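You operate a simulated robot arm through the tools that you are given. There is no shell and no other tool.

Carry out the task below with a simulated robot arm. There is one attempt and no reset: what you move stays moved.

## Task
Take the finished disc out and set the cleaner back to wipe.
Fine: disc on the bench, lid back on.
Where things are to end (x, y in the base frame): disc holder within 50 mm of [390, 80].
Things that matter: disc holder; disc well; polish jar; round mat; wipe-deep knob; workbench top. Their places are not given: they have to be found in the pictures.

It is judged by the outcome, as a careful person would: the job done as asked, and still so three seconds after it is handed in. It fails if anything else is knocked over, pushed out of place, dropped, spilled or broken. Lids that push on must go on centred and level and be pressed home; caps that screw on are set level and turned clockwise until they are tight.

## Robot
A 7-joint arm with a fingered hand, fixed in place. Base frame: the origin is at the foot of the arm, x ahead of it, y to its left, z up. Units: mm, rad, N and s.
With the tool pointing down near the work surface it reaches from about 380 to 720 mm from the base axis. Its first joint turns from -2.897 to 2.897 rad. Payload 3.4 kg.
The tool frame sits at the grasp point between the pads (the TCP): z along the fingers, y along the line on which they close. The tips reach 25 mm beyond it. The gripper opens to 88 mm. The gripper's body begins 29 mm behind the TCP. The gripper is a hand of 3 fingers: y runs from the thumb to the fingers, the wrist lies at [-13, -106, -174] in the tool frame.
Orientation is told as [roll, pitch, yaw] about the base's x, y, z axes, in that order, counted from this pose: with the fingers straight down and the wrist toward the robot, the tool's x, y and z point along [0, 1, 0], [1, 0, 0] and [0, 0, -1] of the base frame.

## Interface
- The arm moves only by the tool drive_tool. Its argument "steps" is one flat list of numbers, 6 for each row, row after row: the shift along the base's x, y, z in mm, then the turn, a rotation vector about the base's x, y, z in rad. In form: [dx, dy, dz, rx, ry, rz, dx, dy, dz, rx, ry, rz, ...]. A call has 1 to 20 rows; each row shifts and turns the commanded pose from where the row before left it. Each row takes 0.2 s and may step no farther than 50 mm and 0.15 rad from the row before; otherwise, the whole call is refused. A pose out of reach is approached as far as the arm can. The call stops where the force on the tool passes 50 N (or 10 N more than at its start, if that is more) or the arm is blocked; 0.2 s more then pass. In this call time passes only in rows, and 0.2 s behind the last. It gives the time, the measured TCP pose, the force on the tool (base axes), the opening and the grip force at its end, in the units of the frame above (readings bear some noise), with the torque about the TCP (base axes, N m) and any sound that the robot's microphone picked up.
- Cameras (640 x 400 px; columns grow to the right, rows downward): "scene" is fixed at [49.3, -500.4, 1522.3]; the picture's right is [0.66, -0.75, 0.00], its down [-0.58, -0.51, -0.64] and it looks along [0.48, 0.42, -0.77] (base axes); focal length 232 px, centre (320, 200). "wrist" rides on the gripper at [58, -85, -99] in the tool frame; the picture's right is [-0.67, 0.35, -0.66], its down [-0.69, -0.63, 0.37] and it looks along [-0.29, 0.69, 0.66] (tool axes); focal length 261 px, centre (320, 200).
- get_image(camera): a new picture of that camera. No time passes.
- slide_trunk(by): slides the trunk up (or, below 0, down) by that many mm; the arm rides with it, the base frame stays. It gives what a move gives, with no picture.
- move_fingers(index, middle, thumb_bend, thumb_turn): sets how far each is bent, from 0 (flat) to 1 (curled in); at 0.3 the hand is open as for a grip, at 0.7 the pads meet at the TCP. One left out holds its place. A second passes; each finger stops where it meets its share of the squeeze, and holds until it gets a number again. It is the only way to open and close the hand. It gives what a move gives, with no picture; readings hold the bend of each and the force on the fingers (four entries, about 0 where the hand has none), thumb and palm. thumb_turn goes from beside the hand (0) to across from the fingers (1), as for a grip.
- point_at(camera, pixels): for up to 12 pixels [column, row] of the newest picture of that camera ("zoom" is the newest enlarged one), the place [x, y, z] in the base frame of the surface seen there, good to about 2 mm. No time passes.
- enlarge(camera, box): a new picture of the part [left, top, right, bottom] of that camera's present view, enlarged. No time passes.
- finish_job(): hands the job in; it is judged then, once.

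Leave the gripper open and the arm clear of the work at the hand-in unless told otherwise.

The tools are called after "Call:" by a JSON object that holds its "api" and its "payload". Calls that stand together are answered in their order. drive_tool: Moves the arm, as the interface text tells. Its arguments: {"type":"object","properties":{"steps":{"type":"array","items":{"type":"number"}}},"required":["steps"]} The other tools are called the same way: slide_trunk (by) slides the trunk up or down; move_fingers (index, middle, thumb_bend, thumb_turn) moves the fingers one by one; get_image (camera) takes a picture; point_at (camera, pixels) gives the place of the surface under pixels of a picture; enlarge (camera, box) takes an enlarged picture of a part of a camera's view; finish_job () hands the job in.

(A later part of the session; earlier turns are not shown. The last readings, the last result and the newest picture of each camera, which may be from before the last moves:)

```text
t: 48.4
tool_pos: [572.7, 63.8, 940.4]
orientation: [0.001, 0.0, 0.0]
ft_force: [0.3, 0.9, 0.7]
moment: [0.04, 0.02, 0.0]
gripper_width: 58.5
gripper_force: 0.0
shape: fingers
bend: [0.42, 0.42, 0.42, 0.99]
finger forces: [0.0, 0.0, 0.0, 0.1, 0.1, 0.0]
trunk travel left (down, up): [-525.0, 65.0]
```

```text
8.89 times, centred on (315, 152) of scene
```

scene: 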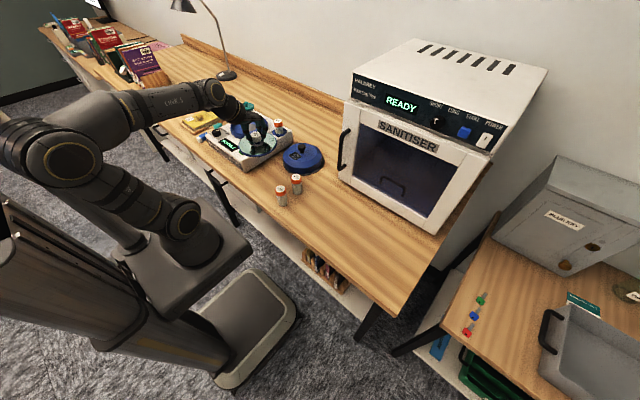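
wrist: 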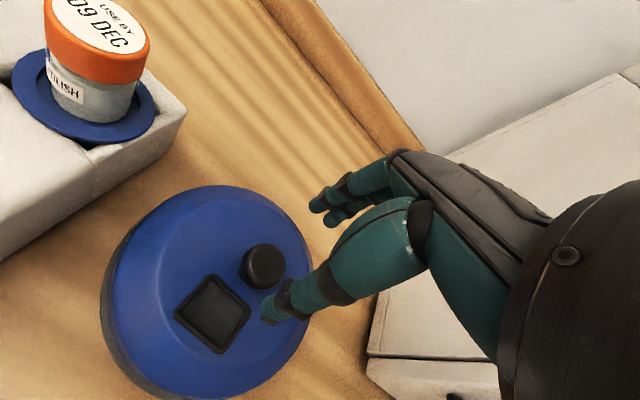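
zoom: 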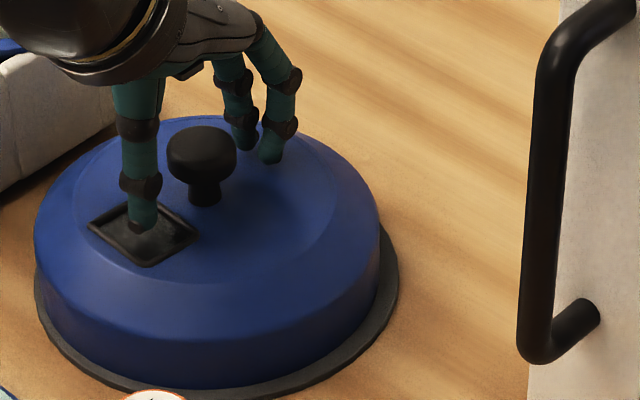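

The hand is placed well. I'll close gently to about 0.62 and read the contacts.

Call:
{"api": "move_fingers", "payload": {"index": 0.61, "middle": 0.61, "thumb_bend": 0.6}}

Call:
{"api": "enlarge", "payload": {"camera": "scene", "box": [290, 130, 340, 175]}}

Call:
{"api": "enlarge", "payload": {"camera": "wrist", "box": [260, 180, 360, 280]}}

```text
t: 49.4
tool_pos: [573.0, 63.2, 941.0]
orientation: [0.0, 0.002, 0.002]
ft_force: [-0.3, -0.6, 0.2]
moment: [0.03, 0.01, 0.01]
gripper_width: 21.3
gripper_force: 1.2
shape: fingers
bend: [0.6, 0.61, 0.59, 1.0]
finger forces: [0.6, 0.0, 0.0, 0.0, 0.9, 0.0]
trunk travel left (down, up): [-525.0, 65.0]
```

```text
8.89 times, centred on (315, 152) of scene
```

zoom: 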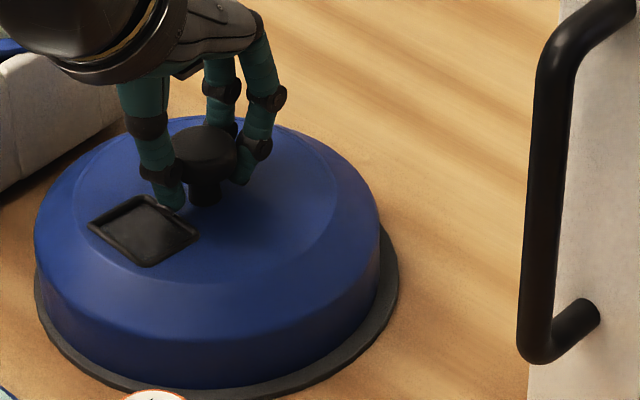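

```text
4.00 times, centred on (310, 230) of wrist
```

zoom: 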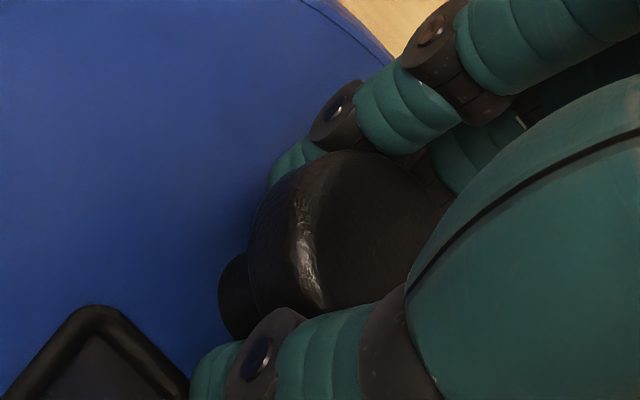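

The middle finger again lags. I'll loosen, shift +2 mm in y for an even grip, and close again.

Call:
{"api": "move_fingers", "payload": {"index": 0.52, "middle": 0.52, "thumb_bend": 0.52}}

Call:
{"api": "drive_tool", "payload": {"steps": [0, 2, -1, 0, 0, 0]}}

Call:
{"api": "move_fingers", "payload": {"index": 0.63, "middle": 0.63, "thumb_bend": 0.61}}

Call:
{"api": "enlarge", "payload": {"camera": "scene", "box": [290, 130, 340, 175]}}

```text
t: 50.4
tool_pos: [572.7, 64.8, 940.5]
orientation: [0.001, -0.001, -0.001]
ft_force: [0.2, 0.6, -0.6]
moment: [0.02, -0.01, -0.01]
gripper_width: 36.5
gripper_force: 0.0
shape: fingers
bend: [0.52, 0.52, 0.52, 1.0]
finger forces: [0.0, 0.1, 0.0, 0.0, 0.1, 0.0]
trunk travel left (down, up): [-525.0, 65.0]
```

```text
t: 50.8
tool_pos: [572.1, 66.3, 940.1]
orientation: [0.0, 0.0, 0.0]
ft_force: [0.2, 0.8, -0.5]
moment: [-0.01, 0.01, -0.04]
gripper_width: 36.6
gripper_force: 0.1
shape: fingers
bend: [0.52, 0.52, 0.52, 1.0]
finger forces: [0.0, 0.0, 0.0, 0.1, 0.0, 0.0]
trunk travel left (down, up): [-525.0, 65.0]
```

```text
t: 51.8
tool_pos: [572.7, 66.2, 939.9]
orientation: [0.0, 0.0, -0.001]
ft_force: [0.0, 0.5, -0.7]
moment: [-0.02, -0.02, 0.01]
gripper_width: 18.7
gripper_force: 1.2
shape: fingers
bend: [0.61, 0.63, 0.6, 1.0]
finger forces: [1.2, 0.0, 0.0, 0.0, 0.9, 0.1]
trunk travel left (down, up): [-525.0, 65.0]
```

```text
8.89 times, centred on (315, 152) of scene
```

zoom: 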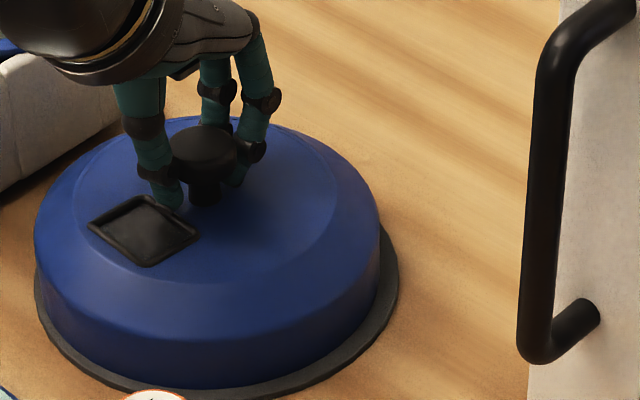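

I'll close a little further, bringing the middle finger into contact.

Call:
{"api": "move_fingers", "payload": {"index": 0.65, "middle": 0.68, "thumb_bend": 0.64}}

Call:
{"api": "enlarge", "payload": {"camera": "scene", "box": [290, 130, 340, 175]}}

Call:
{"api": "enlarge", "payload": {"camera": "wrist", "box": [260, 180, 360, 280]}}

```text
t: 52.8
tool_pos: [572.9, 66.4, 940.6]
orientation: [-0.001, -0.002, 0.0]
ft_force: [-0.1, 0.3, -0.4]
moment: [-0.01, -0.09, 0.01]
gripper_width: 16.9
gripper_force: 3.5
shape: fingers
bend: [0.63, 0.66, 0.6, 1.0]
finger forces: [1.9, 1.7, 0.0, 0.0, 3.4, 0.0]
trunk travel left (down, up): [-525.0, 65.0]
```

```text
8.89 times, centred on (315, 152) of scene
```

zoom: 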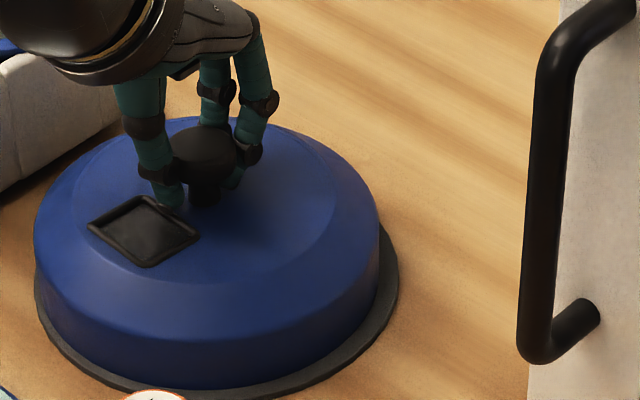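

```text
4.00 times, centred on (310, 230) of wrist
```

zoom: 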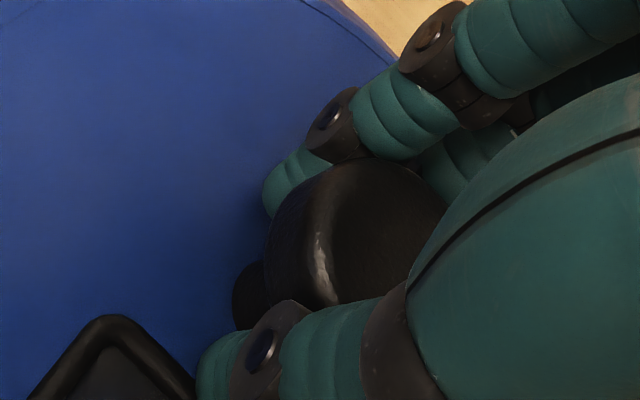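

All three fingers are in contact. I'll squeeze slightly more and lift a few mm.

Call:
{"api": "move_fingers", "payload": {"index": 0.69, "middle": 0.71, "thumb_bend": 0.68}}

Call:
{"api": "drive_tool", "payload": {"steps": [0, 0, 2, 0, 0, 0, 0, 0, 3, 0, 0, 0, 0, 0, 4, 0, 0, 0, 0, 0, 5, 0, 0, 0, 0, 0, 6, 0, 0, 0]}}

Call:
{"api": "enlarge", "payload": {"camera": "scene", "box": [280, 120, 350, 180]}}

Call:
{"api": "get_image", "payload": {"camera": "wrist"}}

Call:
{"api": "point_at", "payload": {"camera": "wrist", "pixels": [[215, 200], [200, 270], [250, 185], [290, 190], [230, 230], [260, 220], [350, 310], [340, 340], [310, 350], [300, 205], [280, 220], [205, 240]]}}

```text
t: 53.8
tool_pos: [572.2, 66.2, 939.4]
orientation: [0.0, 0.0, 0.0]
ft_force: [0.6, 0.1, 0.9]
moment: [0.02, 0.0, -0.02]
gripper_width: 14.7
gripper_force: 6.9
shape: fingers
bend: [0.65, 0.67, 0.61, 1.0]
finger forces: [3.9, 3.6, 0.0, 0.0, 6.8, 0.0]
trunk travel left (down, up): [-525.0, 65.0]
```

```text
t: 55.0
tool_pos: [573.3, 66.1, 961.3]
orientation: [0.0, -0.001, -0.001]
ft_force: [0.9, -0.5, -1.1]
moment: [0.0, -0.01, -0.01]
gripper_width: 14.8
gripper_force: 6.7
shape: fingers
bend: [0.64, 0.67, 0.62, 1.0]
finger forces: [3.8, 3.0, 0.0, 0.1, 6.3, 0.1]
trunk travel left (down, up): [-525.0, 65.0]
```

```text
6.67 times, centred on (315, 150) of scene
```

zoom: 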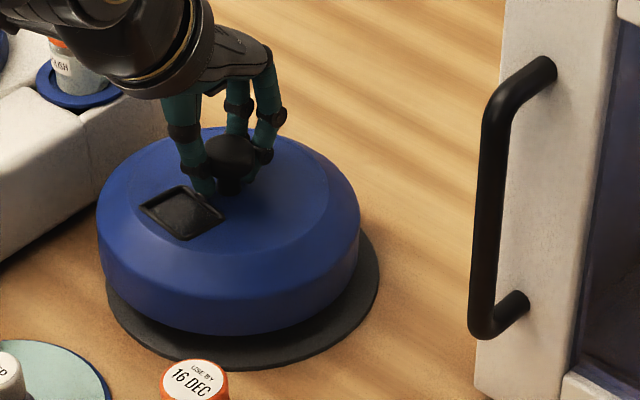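

```text
taken
```

wrist: 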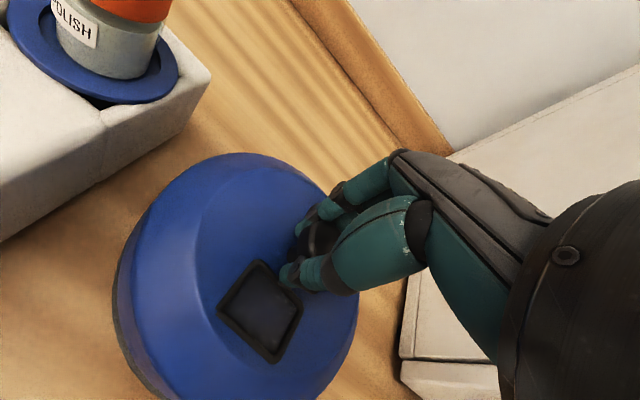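

```text
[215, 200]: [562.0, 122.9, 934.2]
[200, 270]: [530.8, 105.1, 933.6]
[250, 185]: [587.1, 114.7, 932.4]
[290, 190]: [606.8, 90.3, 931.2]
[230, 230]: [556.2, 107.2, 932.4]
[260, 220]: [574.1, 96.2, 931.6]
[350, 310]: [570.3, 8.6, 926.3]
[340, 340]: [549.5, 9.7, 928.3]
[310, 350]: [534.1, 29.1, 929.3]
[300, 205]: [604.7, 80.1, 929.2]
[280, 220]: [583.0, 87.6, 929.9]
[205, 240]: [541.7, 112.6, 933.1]
```

The lid is up and slightly tilted: +y side high by 0.056 and -x side high by 0.03. I'll raise it to about z=1130 and level it with small turns.

Call:
{"api": "drive_tool", "payload": {"steps": [0, 0, 10, 0, 0, 0, 0, 0, 15, 0, 0, 0, 0, 0, 18, 0, 0, 0, 0, 0, 20, 0, 0, 0, 0, 0, 20, 0, 0, 0, 0, 0, 20, 0, 0, 0, 0, 0, 20, 0, 0, 0, 0, 0, 18, 0, 0, 0, 0, 0, 16, -0.025, -0.015, 0, 0, 0, 12, -0.03, -0.015, 0]}}

Call:
{"api": "get_image", "payload": {"camera": "wrist"}}

Call:
{"api": "point_at", "payload": {"camera": "wrist", "pixels": [[215, 200], [200, 270], [250, 185], [290, 190], [230, 230], [260, 220], [350, 310], [340, 340], [310, 350], [300, 205], [280, 220], [205, 240]]}}

```text
t: 57.2
tool_pos: [573.2, 67.3, 1128.1]
orientation: [-0.055, -0.029, 0.001]
ft_force: [0.0, 0.2, -0.6]
moment: [0.04, 0.01, 0.0]
gripper_width: 14.7
gripper_force: 5.7
shape: fingers
bend: [0.65, 0.67, 0.62, 1.0]
finger forces: [3.6, 2.7, 0.0, 0.0, 6.0, 0.0]
trunk travel left (down, up): [-525.0, 65.0]
```

```text
taken
```

wrist: 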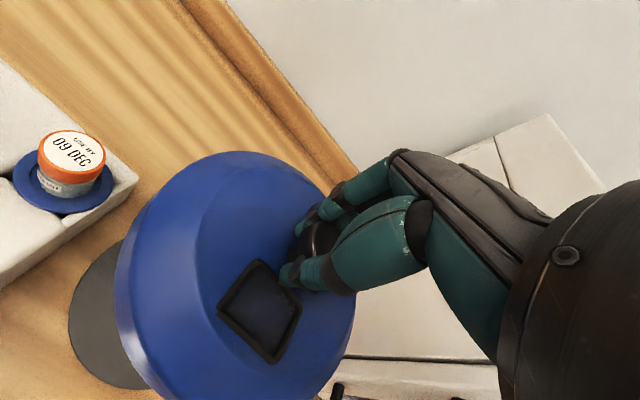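

```text
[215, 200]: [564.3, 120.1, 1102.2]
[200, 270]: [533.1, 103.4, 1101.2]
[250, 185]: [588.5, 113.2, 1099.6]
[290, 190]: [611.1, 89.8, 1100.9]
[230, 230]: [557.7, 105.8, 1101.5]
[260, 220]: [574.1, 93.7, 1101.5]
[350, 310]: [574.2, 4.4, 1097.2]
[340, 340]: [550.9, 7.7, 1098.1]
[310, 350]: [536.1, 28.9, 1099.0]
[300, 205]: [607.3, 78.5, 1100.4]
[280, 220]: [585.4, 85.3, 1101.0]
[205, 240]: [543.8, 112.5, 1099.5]
```

A residual tilt of about 0.033 about x remains. I'll correct it and measure again.

Call:
{"api": "drive_tool", "payload": {"steps": [0, 0, 0, -0.032, 0, 0]}}

Call:
{"api": "get_image", "payload": {"camera": "wrist"}}

Call:
{"api": "point_at", "payload": {"camera": "wrist", "pixels": [[215, 200], [200, 270], [250, 185], [290, 190], [230, 230], [260, 220], [350, 310], [340, 340], [310, 350], [300, 205], [280, 220], [205, 240]]}}

Call:
{"api": "enlarge", "payload": {"camera": "scene", "box": [260, 70, 350, 150]}}

```text
t: 57.6
tool_pos: [572.6, 67.7, 1128.3]
orientation: [-0.087, -0.029, 0.003]
ft_force: [-0.3, 0.0, -1.0]
moment: [0.03, -0.02, 0.0]
gripper_width: 14.5
gripper_force: 6.3
shape: fingers
bend: [0.65, 0.67, 0.62, 1.0]
finger forces: [3.5, 2.7, 0.0, 0.0, 5.9, 0.1]
trunk travel left (down, up): [-525.0, 65.0]
```

```text
taken
```

wrist: 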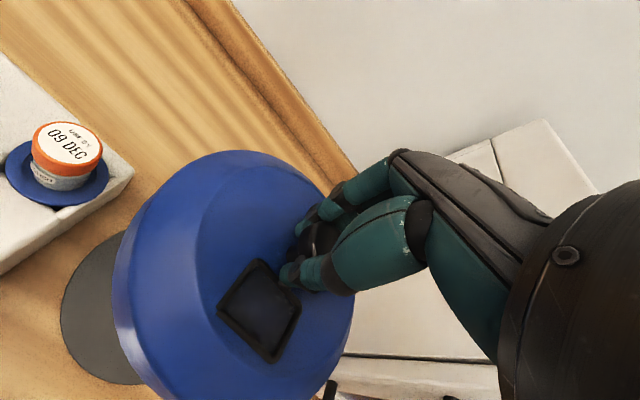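

```text
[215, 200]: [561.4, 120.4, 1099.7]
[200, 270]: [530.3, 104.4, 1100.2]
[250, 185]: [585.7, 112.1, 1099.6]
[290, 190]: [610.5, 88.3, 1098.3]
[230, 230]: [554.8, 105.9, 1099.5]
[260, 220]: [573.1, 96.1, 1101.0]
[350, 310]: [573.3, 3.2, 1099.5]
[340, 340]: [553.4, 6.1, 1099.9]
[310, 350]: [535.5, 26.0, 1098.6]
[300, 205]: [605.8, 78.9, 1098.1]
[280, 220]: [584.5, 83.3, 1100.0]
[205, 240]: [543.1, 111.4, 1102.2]
```

```text
5.00 times, centred on (305, 110) of scene
```

zoom: 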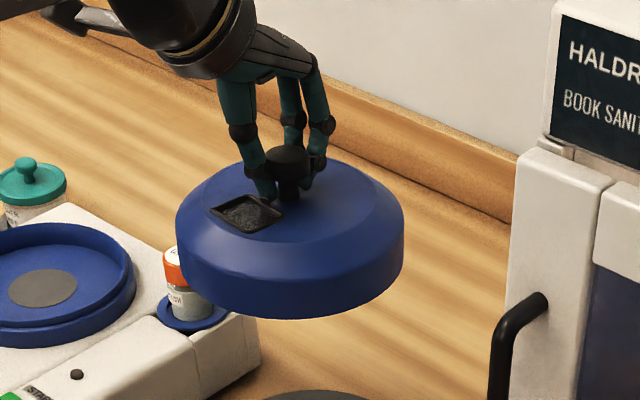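

The lid is level at z≈1099.7. Next I'll pin down the lid centre relative to the hand, using the knob and lid edge points.

Call:
{"api": "point_at", "payload": {"camera": "zoom", "pixels": [[287, 152], [268, 156], [307, 156], [287, 166], [287, 147], [289, 195], [182, 220], [400, 230], [290, 312], [290, 285], [230, 300], [350, 300]]}}

Call:
{"api": "enlarge", "payload": {"camera": "wrist", "box": [90, 130, 390, 400]}}

```text
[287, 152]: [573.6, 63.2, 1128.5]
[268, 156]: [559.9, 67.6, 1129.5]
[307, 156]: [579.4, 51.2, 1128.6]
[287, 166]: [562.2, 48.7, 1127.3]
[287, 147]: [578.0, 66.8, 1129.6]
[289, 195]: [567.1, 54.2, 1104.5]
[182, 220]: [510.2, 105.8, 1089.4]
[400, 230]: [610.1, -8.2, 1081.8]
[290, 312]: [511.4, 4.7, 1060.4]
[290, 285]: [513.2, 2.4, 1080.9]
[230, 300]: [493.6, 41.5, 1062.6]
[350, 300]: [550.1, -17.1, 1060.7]
```

```text
1.48 times, centred on (240, 265) of wrist
```

zoom: 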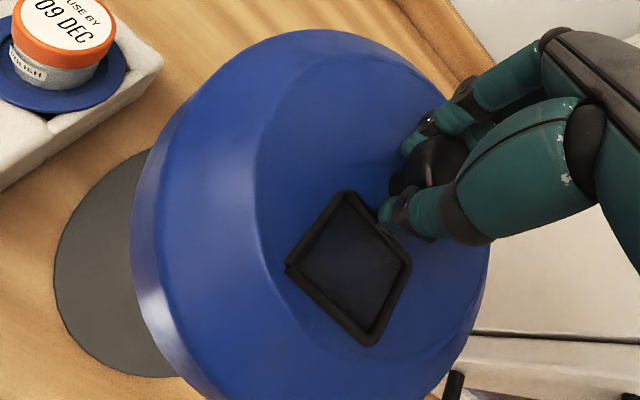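

I need precise centres for both. I'll enlarge the empty well, which is now unobstructed.

Call:
{"api": "enlarge", "payload": {"camera": "scene", "box": [222, 100, 278, 145]}}

```text
8.89 times, centred on (250, 122) of scene
```

zoom: 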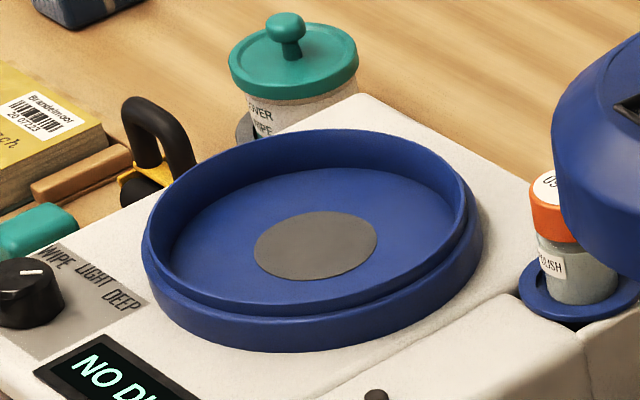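

Call:
{"api": "point_at", "payload": {"camera": "zoom", "pixels": [[257, 245], [375, 240], [316, 213], [312, 277], [270, 222], [362, 265], [272, 268], [360, 222], [316, 244]]}}

Call:
{"api": "point_at", "payload": {"camera": "zoom", "pixels": [[150, 245], [463, 210], [300, 133], [300, 313], [200, 165], [420, 150], [220, 300], [400, 285], [300, 345], [300, 325], [475, 225], [148, 275]]}}

```text
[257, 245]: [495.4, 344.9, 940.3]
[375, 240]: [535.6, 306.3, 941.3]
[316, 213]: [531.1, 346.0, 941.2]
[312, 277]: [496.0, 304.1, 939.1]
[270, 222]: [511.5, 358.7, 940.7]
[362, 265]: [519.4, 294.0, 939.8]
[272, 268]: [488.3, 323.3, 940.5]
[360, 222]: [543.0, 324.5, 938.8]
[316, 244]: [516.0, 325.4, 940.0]
```

```text
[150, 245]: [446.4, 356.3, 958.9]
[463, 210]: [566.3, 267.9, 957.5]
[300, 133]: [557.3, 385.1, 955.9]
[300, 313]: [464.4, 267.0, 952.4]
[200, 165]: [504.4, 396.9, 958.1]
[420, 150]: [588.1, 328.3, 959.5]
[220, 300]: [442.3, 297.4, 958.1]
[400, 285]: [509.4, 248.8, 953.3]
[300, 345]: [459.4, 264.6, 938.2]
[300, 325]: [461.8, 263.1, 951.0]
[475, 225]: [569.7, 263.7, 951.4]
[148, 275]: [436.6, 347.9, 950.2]
```

The well centre is about (515.2, 325.3). Now a high zoom on the held knob and lid, for its centre.

Call:
{"api": "enlarge", "payload": {"camera": "scene", "box": [290, 92, 320, 116]}}

```text
16.00 times, centred on (305, 104) of scene
```

zoom: 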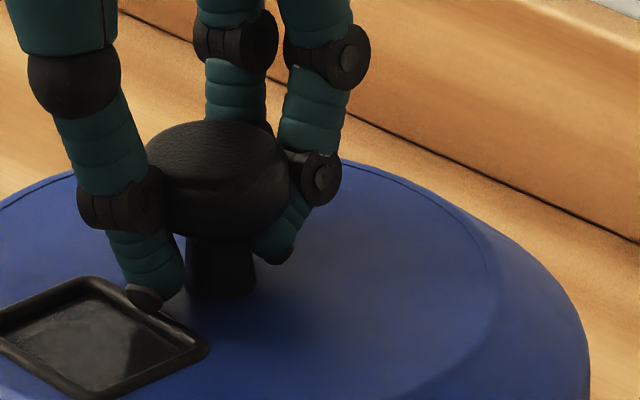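

Call:
{"api": "point_at", "payload": {"camera": "zoom", "pixels": [[222, 265], [222, 280], [195, 275], [248, 275], [217, 210], [217, 195], [170, 200], [265, 200], [217, 150], [217, 135], [190, 150], [245, 150]]}}

Call:
{"api": "point_at", "payload": {"camera": "wrist", "pixels": [[318, 230], [310, 235], [322, 240], [305, 228], [300, 240], [330, 232]]}}

Call:
{"api": "enlarge", "payload": {"camera": "wrist", "box": [280, 190, 350, 260]}}

```text
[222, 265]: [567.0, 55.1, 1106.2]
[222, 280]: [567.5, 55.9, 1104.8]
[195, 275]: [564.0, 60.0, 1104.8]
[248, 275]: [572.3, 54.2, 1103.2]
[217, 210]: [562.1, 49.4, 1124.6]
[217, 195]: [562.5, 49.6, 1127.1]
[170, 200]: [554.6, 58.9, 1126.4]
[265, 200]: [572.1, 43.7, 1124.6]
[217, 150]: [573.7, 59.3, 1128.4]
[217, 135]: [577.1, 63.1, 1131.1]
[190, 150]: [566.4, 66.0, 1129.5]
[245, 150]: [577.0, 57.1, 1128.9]
```

```text
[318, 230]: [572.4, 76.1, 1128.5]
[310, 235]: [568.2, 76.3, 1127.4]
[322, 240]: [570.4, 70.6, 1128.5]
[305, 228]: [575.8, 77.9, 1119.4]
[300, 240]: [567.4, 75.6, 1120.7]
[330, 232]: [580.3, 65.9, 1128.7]
```

```text
5.71 times, centred on (315, 225) of wrist
```

zoom: 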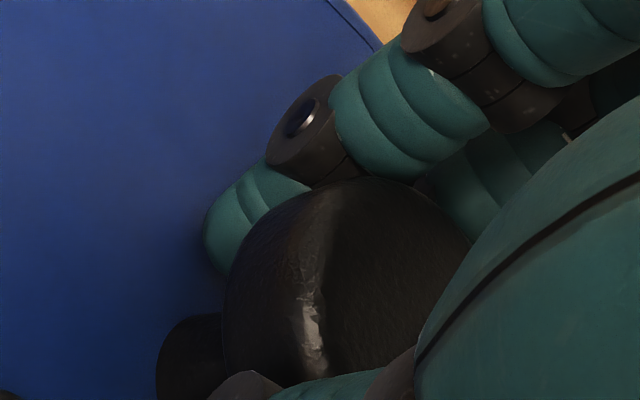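

The lid axis is at about (572.6, 61.3), roughly 6 mm short of the TCP in y. To centre it on the well, the TCP should go to about (515.2, 331.5). I'll carry it across at this height.

Call:
{"api": "drive_tool", "payload": {"steps": [-3, 14, 0, 0, 0, 0, -4, 20, 0, 0, 0, 0, -5, 22, 0, 0, 0, 0, -5, 22, 0, 0, 0, 0, -5, 22, 0, 0, 0, 0, -5, 22, 0, 0, 0, 0, -5, 22, 0, 0, 0, 0, -5, 22, 0, 0, 0, 0, -5, 22, 0, 0, 0, 0, -5, 22, 0, 0, 0, 0, -4, 20, 0, 0, 0, 0, -3.4, 18, 0, 0, 0, 0, -3, 16, 0, 0, 0, 0]}}

Call:
{"api": "enlarge", "payload": {"camera": "scene", "box": [205, 65, 285, 145]}}

Call:
{"api": "get_image", "payload": {"camera": "wrist"}}

Call:
{"api": "point_at", "payload": {"camera": "wrist", "pixels": [[215, 200], [200, 270], [250, 185], [290, 190], [230, 230], [260, 220], [350, 310], [340, 340], [310, 350], [300, 205], [280, 220], [205, 240]]}}

```text
t: 60.4
tool_pos: [515.5, 331.1, 1128.2]
orientation: [-0.086, -0.029, 0.001]
ft_force: [-0.1, 0.2, -1.5]
moment: [-0.02, 0.01, 0.0]
gripper_width: 13.9
gripper_force: 5.8
shape: fingers
bend: [0.65, 0.68, 0.62, 1.0]
finger forces: [3.6, 2.8, 0.1, 0.0, 5.3, 0.1]
trunk travel left (down, up): [-525.0, 65.0]
```

```text
5.00 times, centred on (245, 105) of scene
```

zoom: 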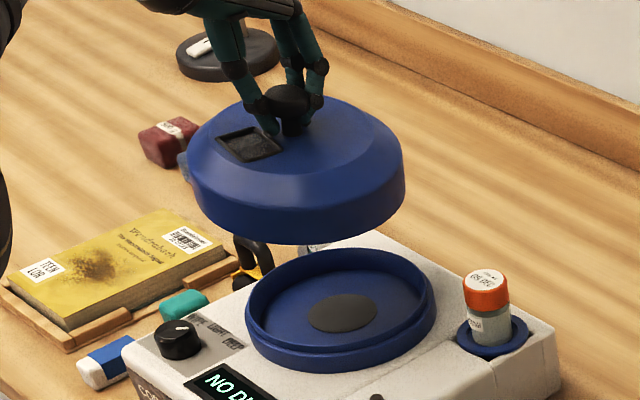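

```text
taken
```

wrist: 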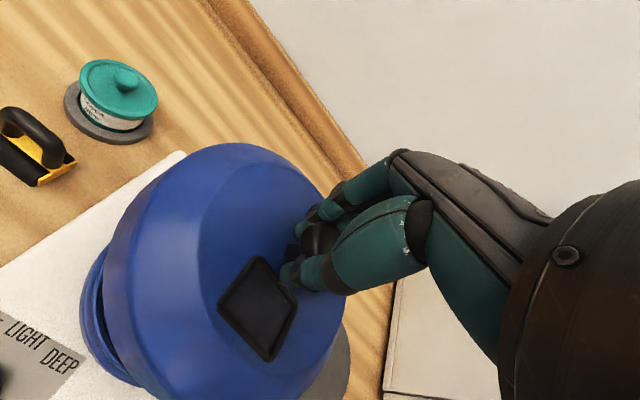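

```text
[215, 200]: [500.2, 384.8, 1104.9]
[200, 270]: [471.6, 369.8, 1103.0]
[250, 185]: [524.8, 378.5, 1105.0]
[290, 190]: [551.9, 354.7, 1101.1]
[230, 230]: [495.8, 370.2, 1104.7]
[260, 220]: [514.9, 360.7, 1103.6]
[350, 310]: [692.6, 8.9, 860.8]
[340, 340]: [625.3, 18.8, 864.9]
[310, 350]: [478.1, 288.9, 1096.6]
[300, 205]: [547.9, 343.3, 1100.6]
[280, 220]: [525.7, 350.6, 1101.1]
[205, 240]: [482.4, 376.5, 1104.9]
```

During transport the lid sagged in the grip: the +y side is now about 0.09 rad high. I'll firm up the squeeze, mainly with the middle finger on the -y side, and see how the tilt changes.

Call:
{"api": "move_fingers", "payload": {"index": 0.72, "middle": 0.77, "thumb_bend": 0.74}}

Call:
{"api": "get_image", "payload": {"camera": "wrist"}}

Call:
{"api": "point_at", "payload": {"camera": "wrist", "pixels": [[215, 200], [200, 270], [250, 185], [290, 190], [230, 230], [260, 220], [330, 310], [320, 330], [310, 350], [300, 205], [280, 220], [205, 240]]}}

Call:
{"api": "enlarge", "payload": {"camera": "scene", "box": [205, 65, 285, 145]}}

```text
t: 61.4
tool_pos: [514.2, 331.1, 1127.6]
orientation: [-0.088, -0.029, 0.002]
ft_force: [-0.2, 0.0, -0.8]
moment: [-0.04, 0.0, -0.03]
gripper_width: 10.4
gripper_force: 14.7
shape: fingers
bend: [0.71, 0.72, 0.64, 1.0]
finger forces: [6.0, 8.2, 0.0, 0.0, 15.1, 0.0]
trunk travel left (down, up): [-525.0, 65.0]
```

```text
taken
```

wrist: 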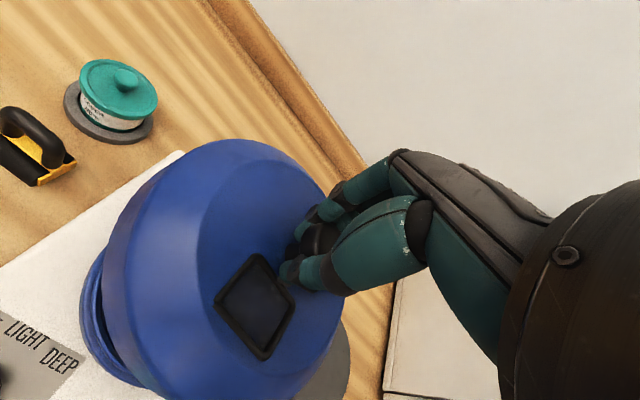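

```text
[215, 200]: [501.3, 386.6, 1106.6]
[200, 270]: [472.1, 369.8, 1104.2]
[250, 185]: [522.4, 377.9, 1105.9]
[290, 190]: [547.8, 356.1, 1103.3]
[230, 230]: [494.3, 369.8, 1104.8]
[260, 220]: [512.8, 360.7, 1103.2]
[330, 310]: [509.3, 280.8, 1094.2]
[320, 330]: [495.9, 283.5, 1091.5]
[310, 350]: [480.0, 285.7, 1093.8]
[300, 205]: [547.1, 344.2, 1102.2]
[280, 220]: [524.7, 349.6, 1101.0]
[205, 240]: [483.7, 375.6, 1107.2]
```

```text
5.00 times, centred on (245, 105) of scene
```

zoom: 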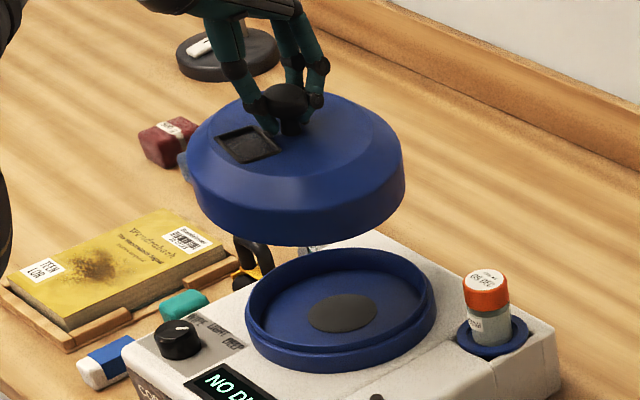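

The grip is firm now (15 N thumb), with the tilt at about 0.13 about x. I'll level it with rx -0.13 and check that it stays.

Call:
{"api": "drive_tool", "payload": {"steps": [0, 0, 0, -0.045, 0, 0, 0, 0, 0, -0.045, 0, 0, 0, 0, 0, -0.04, 0, 0]}}

Call:
{"api": "get_image", "payload": {"camera": "wrist"}}

Call:
{"api": "point_at", "payload": {"camera": "wrist", "pixels": [[215, 200], [200, 270], [250, 185], [290, 190], [230, 230], [260, 220], [330, 310], [320, 330], [310, 350], [300, 205], [280, 220], [205, 240]]}}

Call:
{"api": "enlarge", "payload": {"camera": "scene", "box": [205, 65, 285, 145]}}

```text
t: 62.2
tool_pos: [513.7, 330.6, 1128.6]
orientation: [-0.217, -0.03, 0.006]
ft_force: [0.2, 0.3, -0.8]
moment: [0.01, 0.03, -0.03]
gripper_width: 10.6
gripper_force: 15.2
shape: fingers
bend: [0.71, 0.72, 0.64, 1.0]
finger forces: [6.0, 8.4, 0.1, 0.0, 15.3, 0.0]
trunk travel left (down, up): [-525.0, 65.0]
```

```text
taken
```

wrist: 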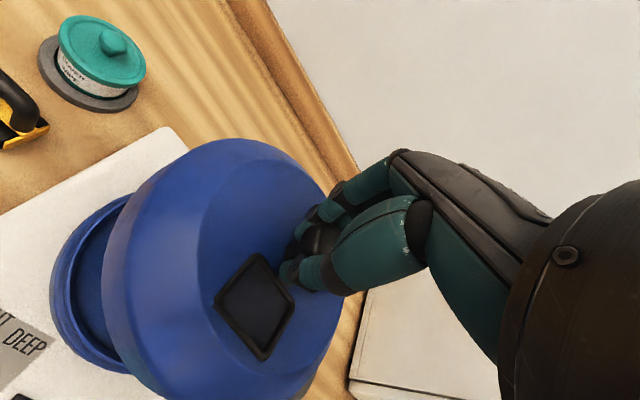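

```text
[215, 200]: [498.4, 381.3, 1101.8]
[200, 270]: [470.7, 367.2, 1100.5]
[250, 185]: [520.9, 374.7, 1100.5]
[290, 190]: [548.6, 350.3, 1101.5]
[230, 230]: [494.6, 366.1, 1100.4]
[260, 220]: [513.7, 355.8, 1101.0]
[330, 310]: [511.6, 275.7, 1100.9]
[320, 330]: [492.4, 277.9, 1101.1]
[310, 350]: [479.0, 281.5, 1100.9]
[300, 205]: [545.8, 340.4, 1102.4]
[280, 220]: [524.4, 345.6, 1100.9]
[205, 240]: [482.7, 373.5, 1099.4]
```

```text
5.00 times, centred on (245, 105) of scene
```

zoom: 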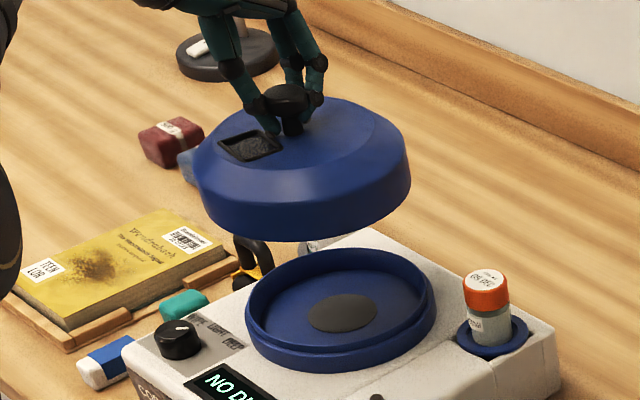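

The lid is level again at z≈1101 everywhere. I'll measure the knob and lid centre with a high zoom.

Call:
{"api": "enlarge", "payload": {"camera": "scene", "box": [227, 72, 257, 96]}}

Call:
{"api": "enlarge", "payload": {"camera": "scene", "box": [227, 72, 287, 117]}}

```text
16.00 times, centred on (242, 84) of scene
```

zoom: 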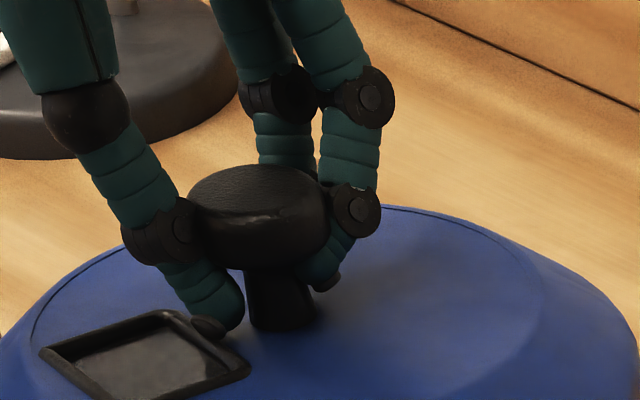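

```text
8.89 times, centred on (257, 94) of scene
```

zoom: 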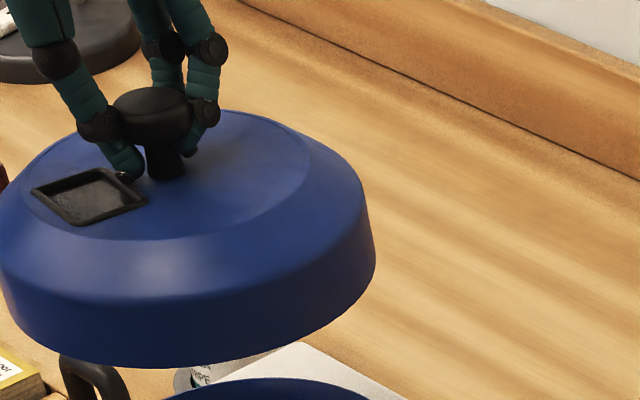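

Call:
{"api": "point_at", "payload": {"camera": "zoom", "pixels": [[165, 163], [165, 172], [155, 138], [155, 132], [152, 100], [120, 125], [185, 125], [150, 350], [60, 340], [250, 335], [20, 310], [345, 275]]}}

Call:
{"api": "point_at", "payload": {"camera": "zoom", "pixels": [[150, 320], [100, 350], [200, 350], [300, 310], [30, 325], [360, 250], [372, 230], [5, 270], [130, 330], [180, 330], [230, 345], [80, 330]]}}

```text
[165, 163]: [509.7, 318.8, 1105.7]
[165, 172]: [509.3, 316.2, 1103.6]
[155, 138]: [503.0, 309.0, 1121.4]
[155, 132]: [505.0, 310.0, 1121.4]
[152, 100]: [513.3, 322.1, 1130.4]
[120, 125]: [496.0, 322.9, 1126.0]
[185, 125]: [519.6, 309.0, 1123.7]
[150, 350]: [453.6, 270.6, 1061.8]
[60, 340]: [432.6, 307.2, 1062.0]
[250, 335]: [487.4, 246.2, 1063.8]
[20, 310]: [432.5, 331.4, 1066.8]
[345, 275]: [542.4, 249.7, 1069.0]
```

```text
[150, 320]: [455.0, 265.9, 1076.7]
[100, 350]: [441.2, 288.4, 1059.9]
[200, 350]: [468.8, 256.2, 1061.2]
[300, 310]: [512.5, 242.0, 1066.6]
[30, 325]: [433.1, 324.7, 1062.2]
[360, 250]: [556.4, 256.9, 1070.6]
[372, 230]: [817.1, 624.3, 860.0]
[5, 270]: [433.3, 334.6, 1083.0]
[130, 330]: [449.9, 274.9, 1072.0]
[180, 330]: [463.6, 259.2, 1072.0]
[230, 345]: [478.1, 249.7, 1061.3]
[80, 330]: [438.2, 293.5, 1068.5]
```

Circle fitting gives the lid centre at about (512.3, 323.1), against the well centre at (515.2, 325.3). I'll shift (+3, +2.3) and lower 85 mm to just above the rim, then recheck.

Call:
{"api": "drive_tool", "payload": {"steps": [3, 2.3, -8, 0, 0, 0, 0, 0, -12, 0, 0, 0, 0, 0, -12, 0, 0, 0, 0, 0, -12, 0, 0, 0, 0, 0, -12, 0, 0, 0, 0, 0, -12, 0, 0, 0, 0, 0, -10, 0, 0, 0, 0, 0, -7, 0, 0, 0]}}

Call:
{"api": "get_image", "payload": {"camera": "wrist"}}

Call:
{"api": "point_at", "payload": {"camera": "wrist", "pixels": [[215, 200], [200, 270], [250, 185], [290, 190], [230, 230], [260, 220], [330, 310], [320, 330], [310, 350], [300, 205], [280, 220], [205, 240]]}}

Call:
{"api": "enlarge", "payload": {"camera": "scene", "box": [222, 88, 282, 143]}}

```text
t: 64.0
tool_pos: [517.8, 333.1, 1042.3]
orientation: [-0.22, -0.03, 0.005]
ft_force: [-0.9, -0.9, -1.2]
moment: [-0.02, -0.01, 0.01]
gripper_width: 10.4
gripper_force: 14.8
shape: fingers
bend: [0.71, 0.72, 0.64, 1.0]
finger forces: [6.1, 8.7, 0.0, 0.0, 15.4, 0.0]
trunk travel left (down, up): [-525.0, 65.0]
```

```text
taken
```

wrist: 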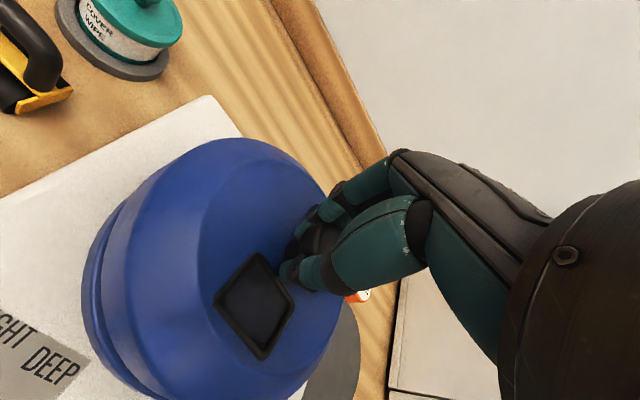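

```text
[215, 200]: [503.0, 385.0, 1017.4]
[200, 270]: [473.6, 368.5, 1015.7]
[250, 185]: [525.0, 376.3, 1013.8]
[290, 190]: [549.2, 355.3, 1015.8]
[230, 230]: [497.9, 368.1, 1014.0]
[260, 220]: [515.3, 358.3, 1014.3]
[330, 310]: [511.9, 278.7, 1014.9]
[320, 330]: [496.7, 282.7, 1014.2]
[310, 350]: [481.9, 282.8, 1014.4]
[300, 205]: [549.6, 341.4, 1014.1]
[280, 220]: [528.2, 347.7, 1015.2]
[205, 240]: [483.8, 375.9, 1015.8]
```

```text
7.27 times, centred on (252, 116) of scene
```

zoom: 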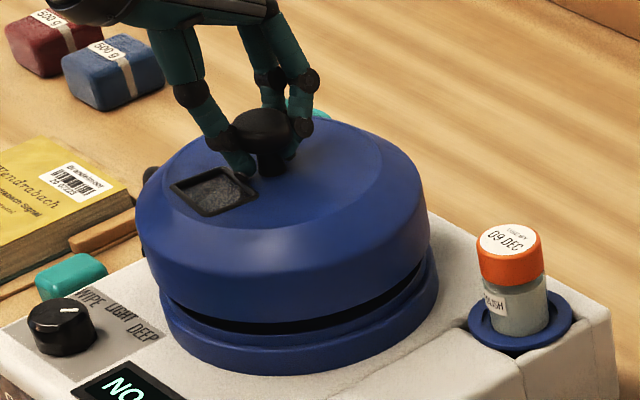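

It's level at 1015, 17 mm above seated. In this view I'll compare lid skirt points with well ring points for lateral alignment.

Call:
{"api": "point_at", "payload": {"camera": "zoom", "pixels": [[290, 300], [220, 292], [360, 285], [170, 265], [400, 260], [145, 230], [250, 300], [330, 295], [190, 280], [420, 240], [152, 250], [270, 310]]}}

Call:
{"api": "point_at", "payload": {"camera": "zoom", "pixels": [[290, 362], [220, 352], [360, 350], [180, 325], [400, 325], [165, 305], [250, 360], [330, 358], [200, 342], [430, 290], [170, 318], [380, 340]]}}

```text
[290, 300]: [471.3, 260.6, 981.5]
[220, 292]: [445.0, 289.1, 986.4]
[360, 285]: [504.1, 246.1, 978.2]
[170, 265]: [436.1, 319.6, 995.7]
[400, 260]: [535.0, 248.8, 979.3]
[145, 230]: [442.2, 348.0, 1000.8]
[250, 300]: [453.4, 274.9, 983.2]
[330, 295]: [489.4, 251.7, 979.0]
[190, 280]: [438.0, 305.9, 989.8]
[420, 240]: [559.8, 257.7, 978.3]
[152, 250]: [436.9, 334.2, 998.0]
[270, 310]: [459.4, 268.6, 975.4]
```

```text
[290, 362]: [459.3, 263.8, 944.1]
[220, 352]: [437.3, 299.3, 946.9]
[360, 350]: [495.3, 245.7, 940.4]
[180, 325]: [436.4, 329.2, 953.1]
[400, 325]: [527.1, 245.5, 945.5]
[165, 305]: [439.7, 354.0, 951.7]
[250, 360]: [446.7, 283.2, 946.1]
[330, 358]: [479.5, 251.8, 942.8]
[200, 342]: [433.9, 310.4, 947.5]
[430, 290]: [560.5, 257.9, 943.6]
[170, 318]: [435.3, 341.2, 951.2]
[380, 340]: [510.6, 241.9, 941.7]
```

The lid skirt fits a circle on the same centre as the well (within 1 mm). I'll lower it in small steps and watch the force.

Call:
{"api": "drive_tool", "payload": {"steps": [0, 0, -3, 0, 0, 0, 0, 0, -3, 0, 0, 0, 0, 0, -2, 0, 0, 0, 0, 0, -2, 0, 0, 0]}}

Call:
{"api": "enlarge", "payload": {"camera": "scene", "box": [222, 88, 282, 143]}}

```text
t: 65.0
tool_pos: [518.4, 334.0, 1031.2]
orientation: [-0.216, -0.03, 0.008]
ft_force: [-0.1, -0.5, -0.9]
moment: [-0.02, -0.01, 0.02]
gripper_width: 10.4
gripper_force: 15.9
shape: fingers
bend: [0.71, 0.72, 0.64, 1.0]
finger forces: [6.3, 8.9, 0.1, 0.1, 15.7, 0.0]
trunk travel left (down, up): [-525.0, 65.0]
```

```text
7.27 times, centred on (252, 116) of scene
```

zoom: 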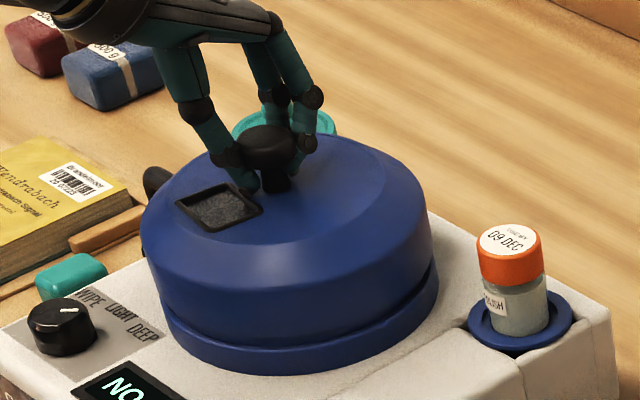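

The gap is nearly closed and there's no contact force. I'll go down in 1.5 mm steps.

Call:
{"api": "drive_tool", "payload": {"steps": [0, 0, -1.5, 0, 0, 0, 0, 0, -1.5, 0, 0, 0]}}

Call:
{"api": "enlarge", "payload": {"camera": "scene", "box": [222, 88, 282, 143]}}

```text
t: 65.6
tool_pos: [517.5, 333.2, 1030.9]
orientation: [-0.219, -0.028, 0.006]
ft_force: [-0.8, -1.6, -1.1]
moment: [-0.09, 0.1, -0.02]
gripper_width: 10.3
gripper_force: 16.6
shape: fingers
bend: [0.71, 0.72, 0.65, 1.0]
finger forces: [6.4, 9.0, 0.0, 0.0, 17.2, 0.0]
trunk travel left (down, up): [-525.0, 65.0]
```

```text
7.27 times, centred on (252, 116) of scene
```

zoom: 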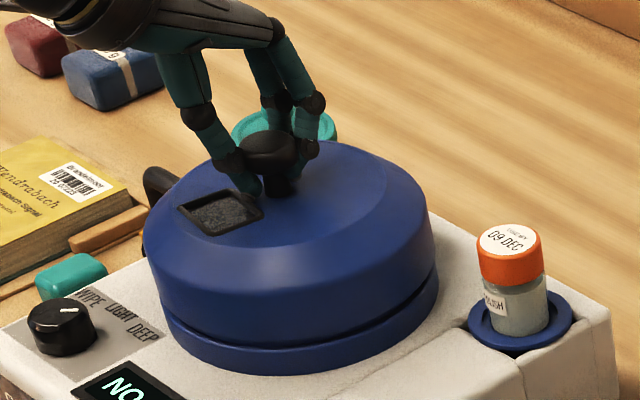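

The torque changed slightly, so contact may be starting. I'll check the lid's level and position from the wrist view.

Call:
{"api": "get_image", "payload": {"camera": "wrist"}}

Call:
{"api": "point_at", "payload": {"camera": "wrist", "pixels": [[215, 200], [200, 270], [250, 185], [290, 190], [230, 230], [260, 220], [330, 310], [320, 330], [310, 350], [300, 205], [280, 220], [205, 240]]}}

Call:
{"api": "point_at", "payload": {"camera": "zoom", "pixels": [[290, 325], [220, 315], [360, 310], [170, 285], [400, 285], [155, 265], [250, 322], [330, 320], [190, 300], [430, 255], [300, 200], [300, 250]]}}

```text
taken
```

wrist: 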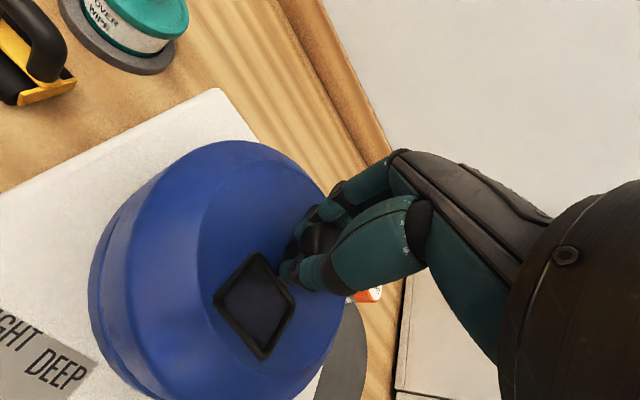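

```text
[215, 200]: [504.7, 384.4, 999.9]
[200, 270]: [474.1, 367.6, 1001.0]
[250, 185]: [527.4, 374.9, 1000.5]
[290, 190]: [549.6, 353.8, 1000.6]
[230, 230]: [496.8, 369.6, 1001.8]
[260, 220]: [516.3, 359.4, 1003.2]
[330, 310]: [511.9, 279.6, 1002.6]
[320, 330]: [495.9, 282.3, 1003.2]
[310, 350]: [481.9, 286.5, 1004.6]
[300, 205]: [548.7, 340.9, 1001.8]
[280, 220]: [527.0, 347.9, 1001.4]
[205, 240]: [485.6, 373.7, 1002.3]
```

```text
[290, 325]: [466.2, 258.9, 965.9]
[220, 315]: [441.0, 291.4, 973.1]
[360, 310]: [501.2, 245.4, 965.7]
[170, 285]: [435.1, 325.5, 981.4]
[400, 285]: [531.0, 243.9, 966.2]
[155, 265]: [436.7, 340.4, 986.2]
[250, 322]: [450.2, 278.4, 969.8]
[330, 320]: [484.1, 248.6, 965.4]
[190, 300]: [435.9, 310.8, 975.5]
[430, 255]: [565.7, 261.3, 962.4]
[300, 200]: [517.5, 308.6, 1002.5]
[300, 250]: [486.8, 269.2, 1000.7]
```

The lid top is at about 1002, nearly level, 4 mm above seated. I'll go on down 1 mm at a time.

Call:
{"api": "drive_tool", "payload": {"steps": [0, 0, -1, 0, 0, 0, 0, 0, -1, 0, 0, 0]}}

Call:
{"api": "enlarge", "payload": {"camera": "scene", "box": [222, 88, 282, 143]}}

```text
t: 66.2
tool_pos: [517.2, 333.4, 1028.6]
orientation: [-0.217, -0.03, 0.004]
ft_force: [-0.7, 0.3, -0.7]
moment: [-0.05, 0.06, -0.04]
gripper_width: 10.2
gripper_force: 16.3
shape: fingers
bend: [0.71, 0.72, 0.65, 1.0]
finger forces: [6.5, 9.0, 0.1, 0.1, 17.2, 0.0]
trunk travel left (down, up): [-525.0, 65.0]
```

```text
7.27 times, centred on (252, 116) of scene
```

zoom: 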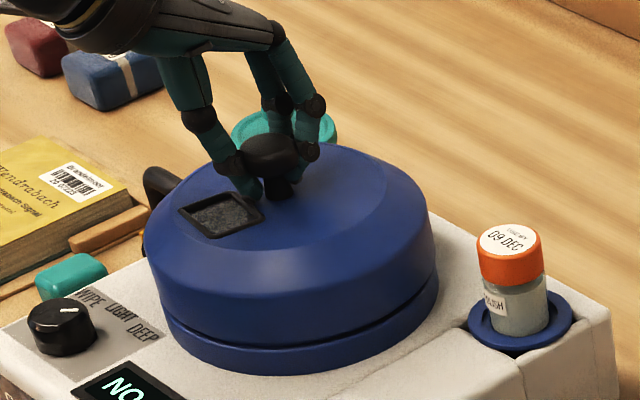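

Call:
{"api": "drive_tool", "payload": {"steps": [0, 0, -1, 0, 0, 0, 0, 0, -1, 0, 0, 0]}}

Call:
{"api": "enlarge", "payload": {"camera": "scene", "box": [222, 88, 282, 143]}}

Call:
{"api": "get_image", "payload": {"camera": "wrist"}}

Call:
{"api": "point_at", "payload": {"camera": "wrist", "pixels": [[215, 200], [200, 270], [250, 185], [290, 190], [230, 230], [260, 220], [330, 310], [320, 330], [310, 350], [300, 205], [280, 220], [205, 240]]}}

```text
t: 66.8
tool_pos: [517.0, 332.5, 1026.5]
orientation: [-0.216, -0.03, 0.005]
ft_force: [-2.6, -1.2, 1.9]
moment: [-0.07, 0.08, 0.01]
gripper_width: 10.0
gripper_force: 17.1
shape: fingers
bend: [0.71, 0.72, 0.65, 1.0]
finger forces: [5.9, 9.3, 0.0, 0.1, 17.9, 0.0]
trunk travel left (down, up): [-525.0, 65.0]
```

```text
7.27 times, centred on (252, 116) of scene
```

zoom: 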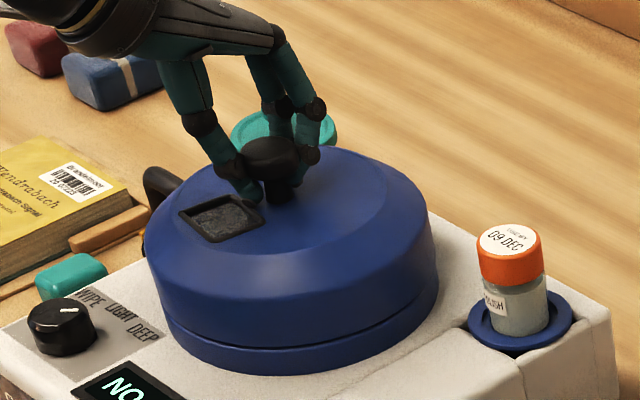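

```text
taken
```

wrist: 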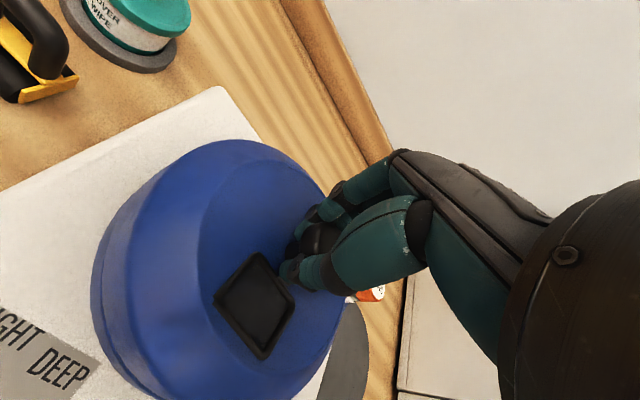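

```text
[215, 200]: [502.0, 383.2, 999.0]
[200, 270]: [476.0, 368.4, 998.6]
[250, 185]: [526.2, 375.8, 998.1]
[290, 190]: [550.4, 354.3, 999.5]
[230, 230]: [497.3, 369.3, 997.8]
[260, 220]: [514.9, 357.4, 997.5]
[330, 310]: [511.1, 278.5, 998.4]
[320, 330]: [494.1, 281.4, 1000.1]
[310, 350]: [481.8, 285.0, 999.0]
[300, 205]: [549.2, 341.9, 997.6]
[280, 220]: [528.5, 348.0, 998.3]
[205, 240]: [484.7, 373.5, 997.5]
```

The lid top is now at about 998.5 all around, at its seated height. I'll release the knob before pressing it home from above.

Call:
{"api": "move_fingers", "payload": {"index": 0.4, "middle": 0.4, "thumb_bend": 0.4}}

Call:
{"api": "enlarge", "payload": {"camera": "scene", "box": [222, 88, 282, 143]}}

Call:
{"api": "get_image", "payload": {"camera": "wrist"}}

```text
t: 67.8
tool_pos: [517.6, 334.0, 1028.2]
orientation: [-0.216, -0.029, 0.005]
ft_force: [-0.7, 0.7, -0.2]
moment: [0.0, -0.02, 0.0]
gripper_width: 63.2
gripper_force: 0.0
shape: fingers
bend: [0.4, 0.4, 0.4, 0.99]
finger forces: [0.0, 0.0, 0.0, 0.1, 0.0, 0.1]
trunk travel left (down, up): [-525.0, 65.0]
heard: snap
```

```text
7.27 times, centred on (252, 116) of scene
```

zoom: 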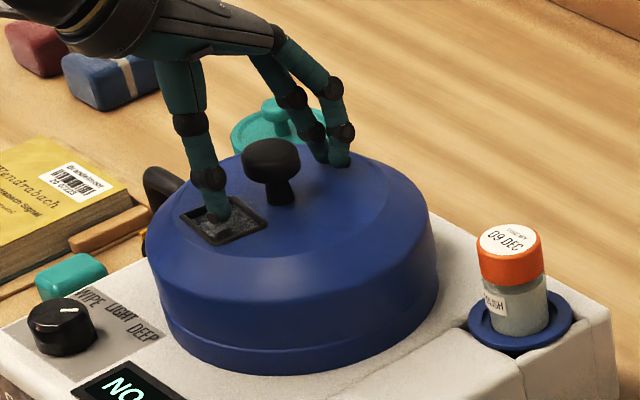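

```text
taken
```

wrist: 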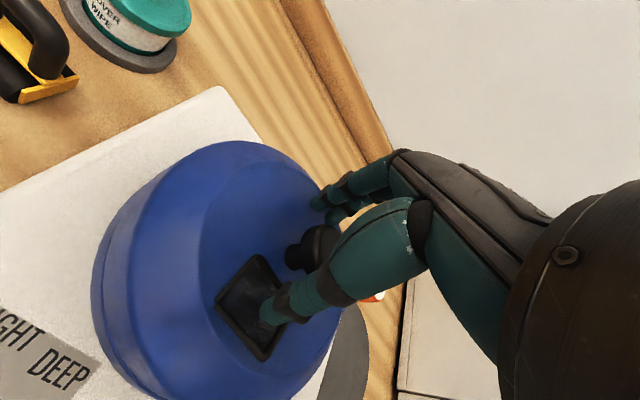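

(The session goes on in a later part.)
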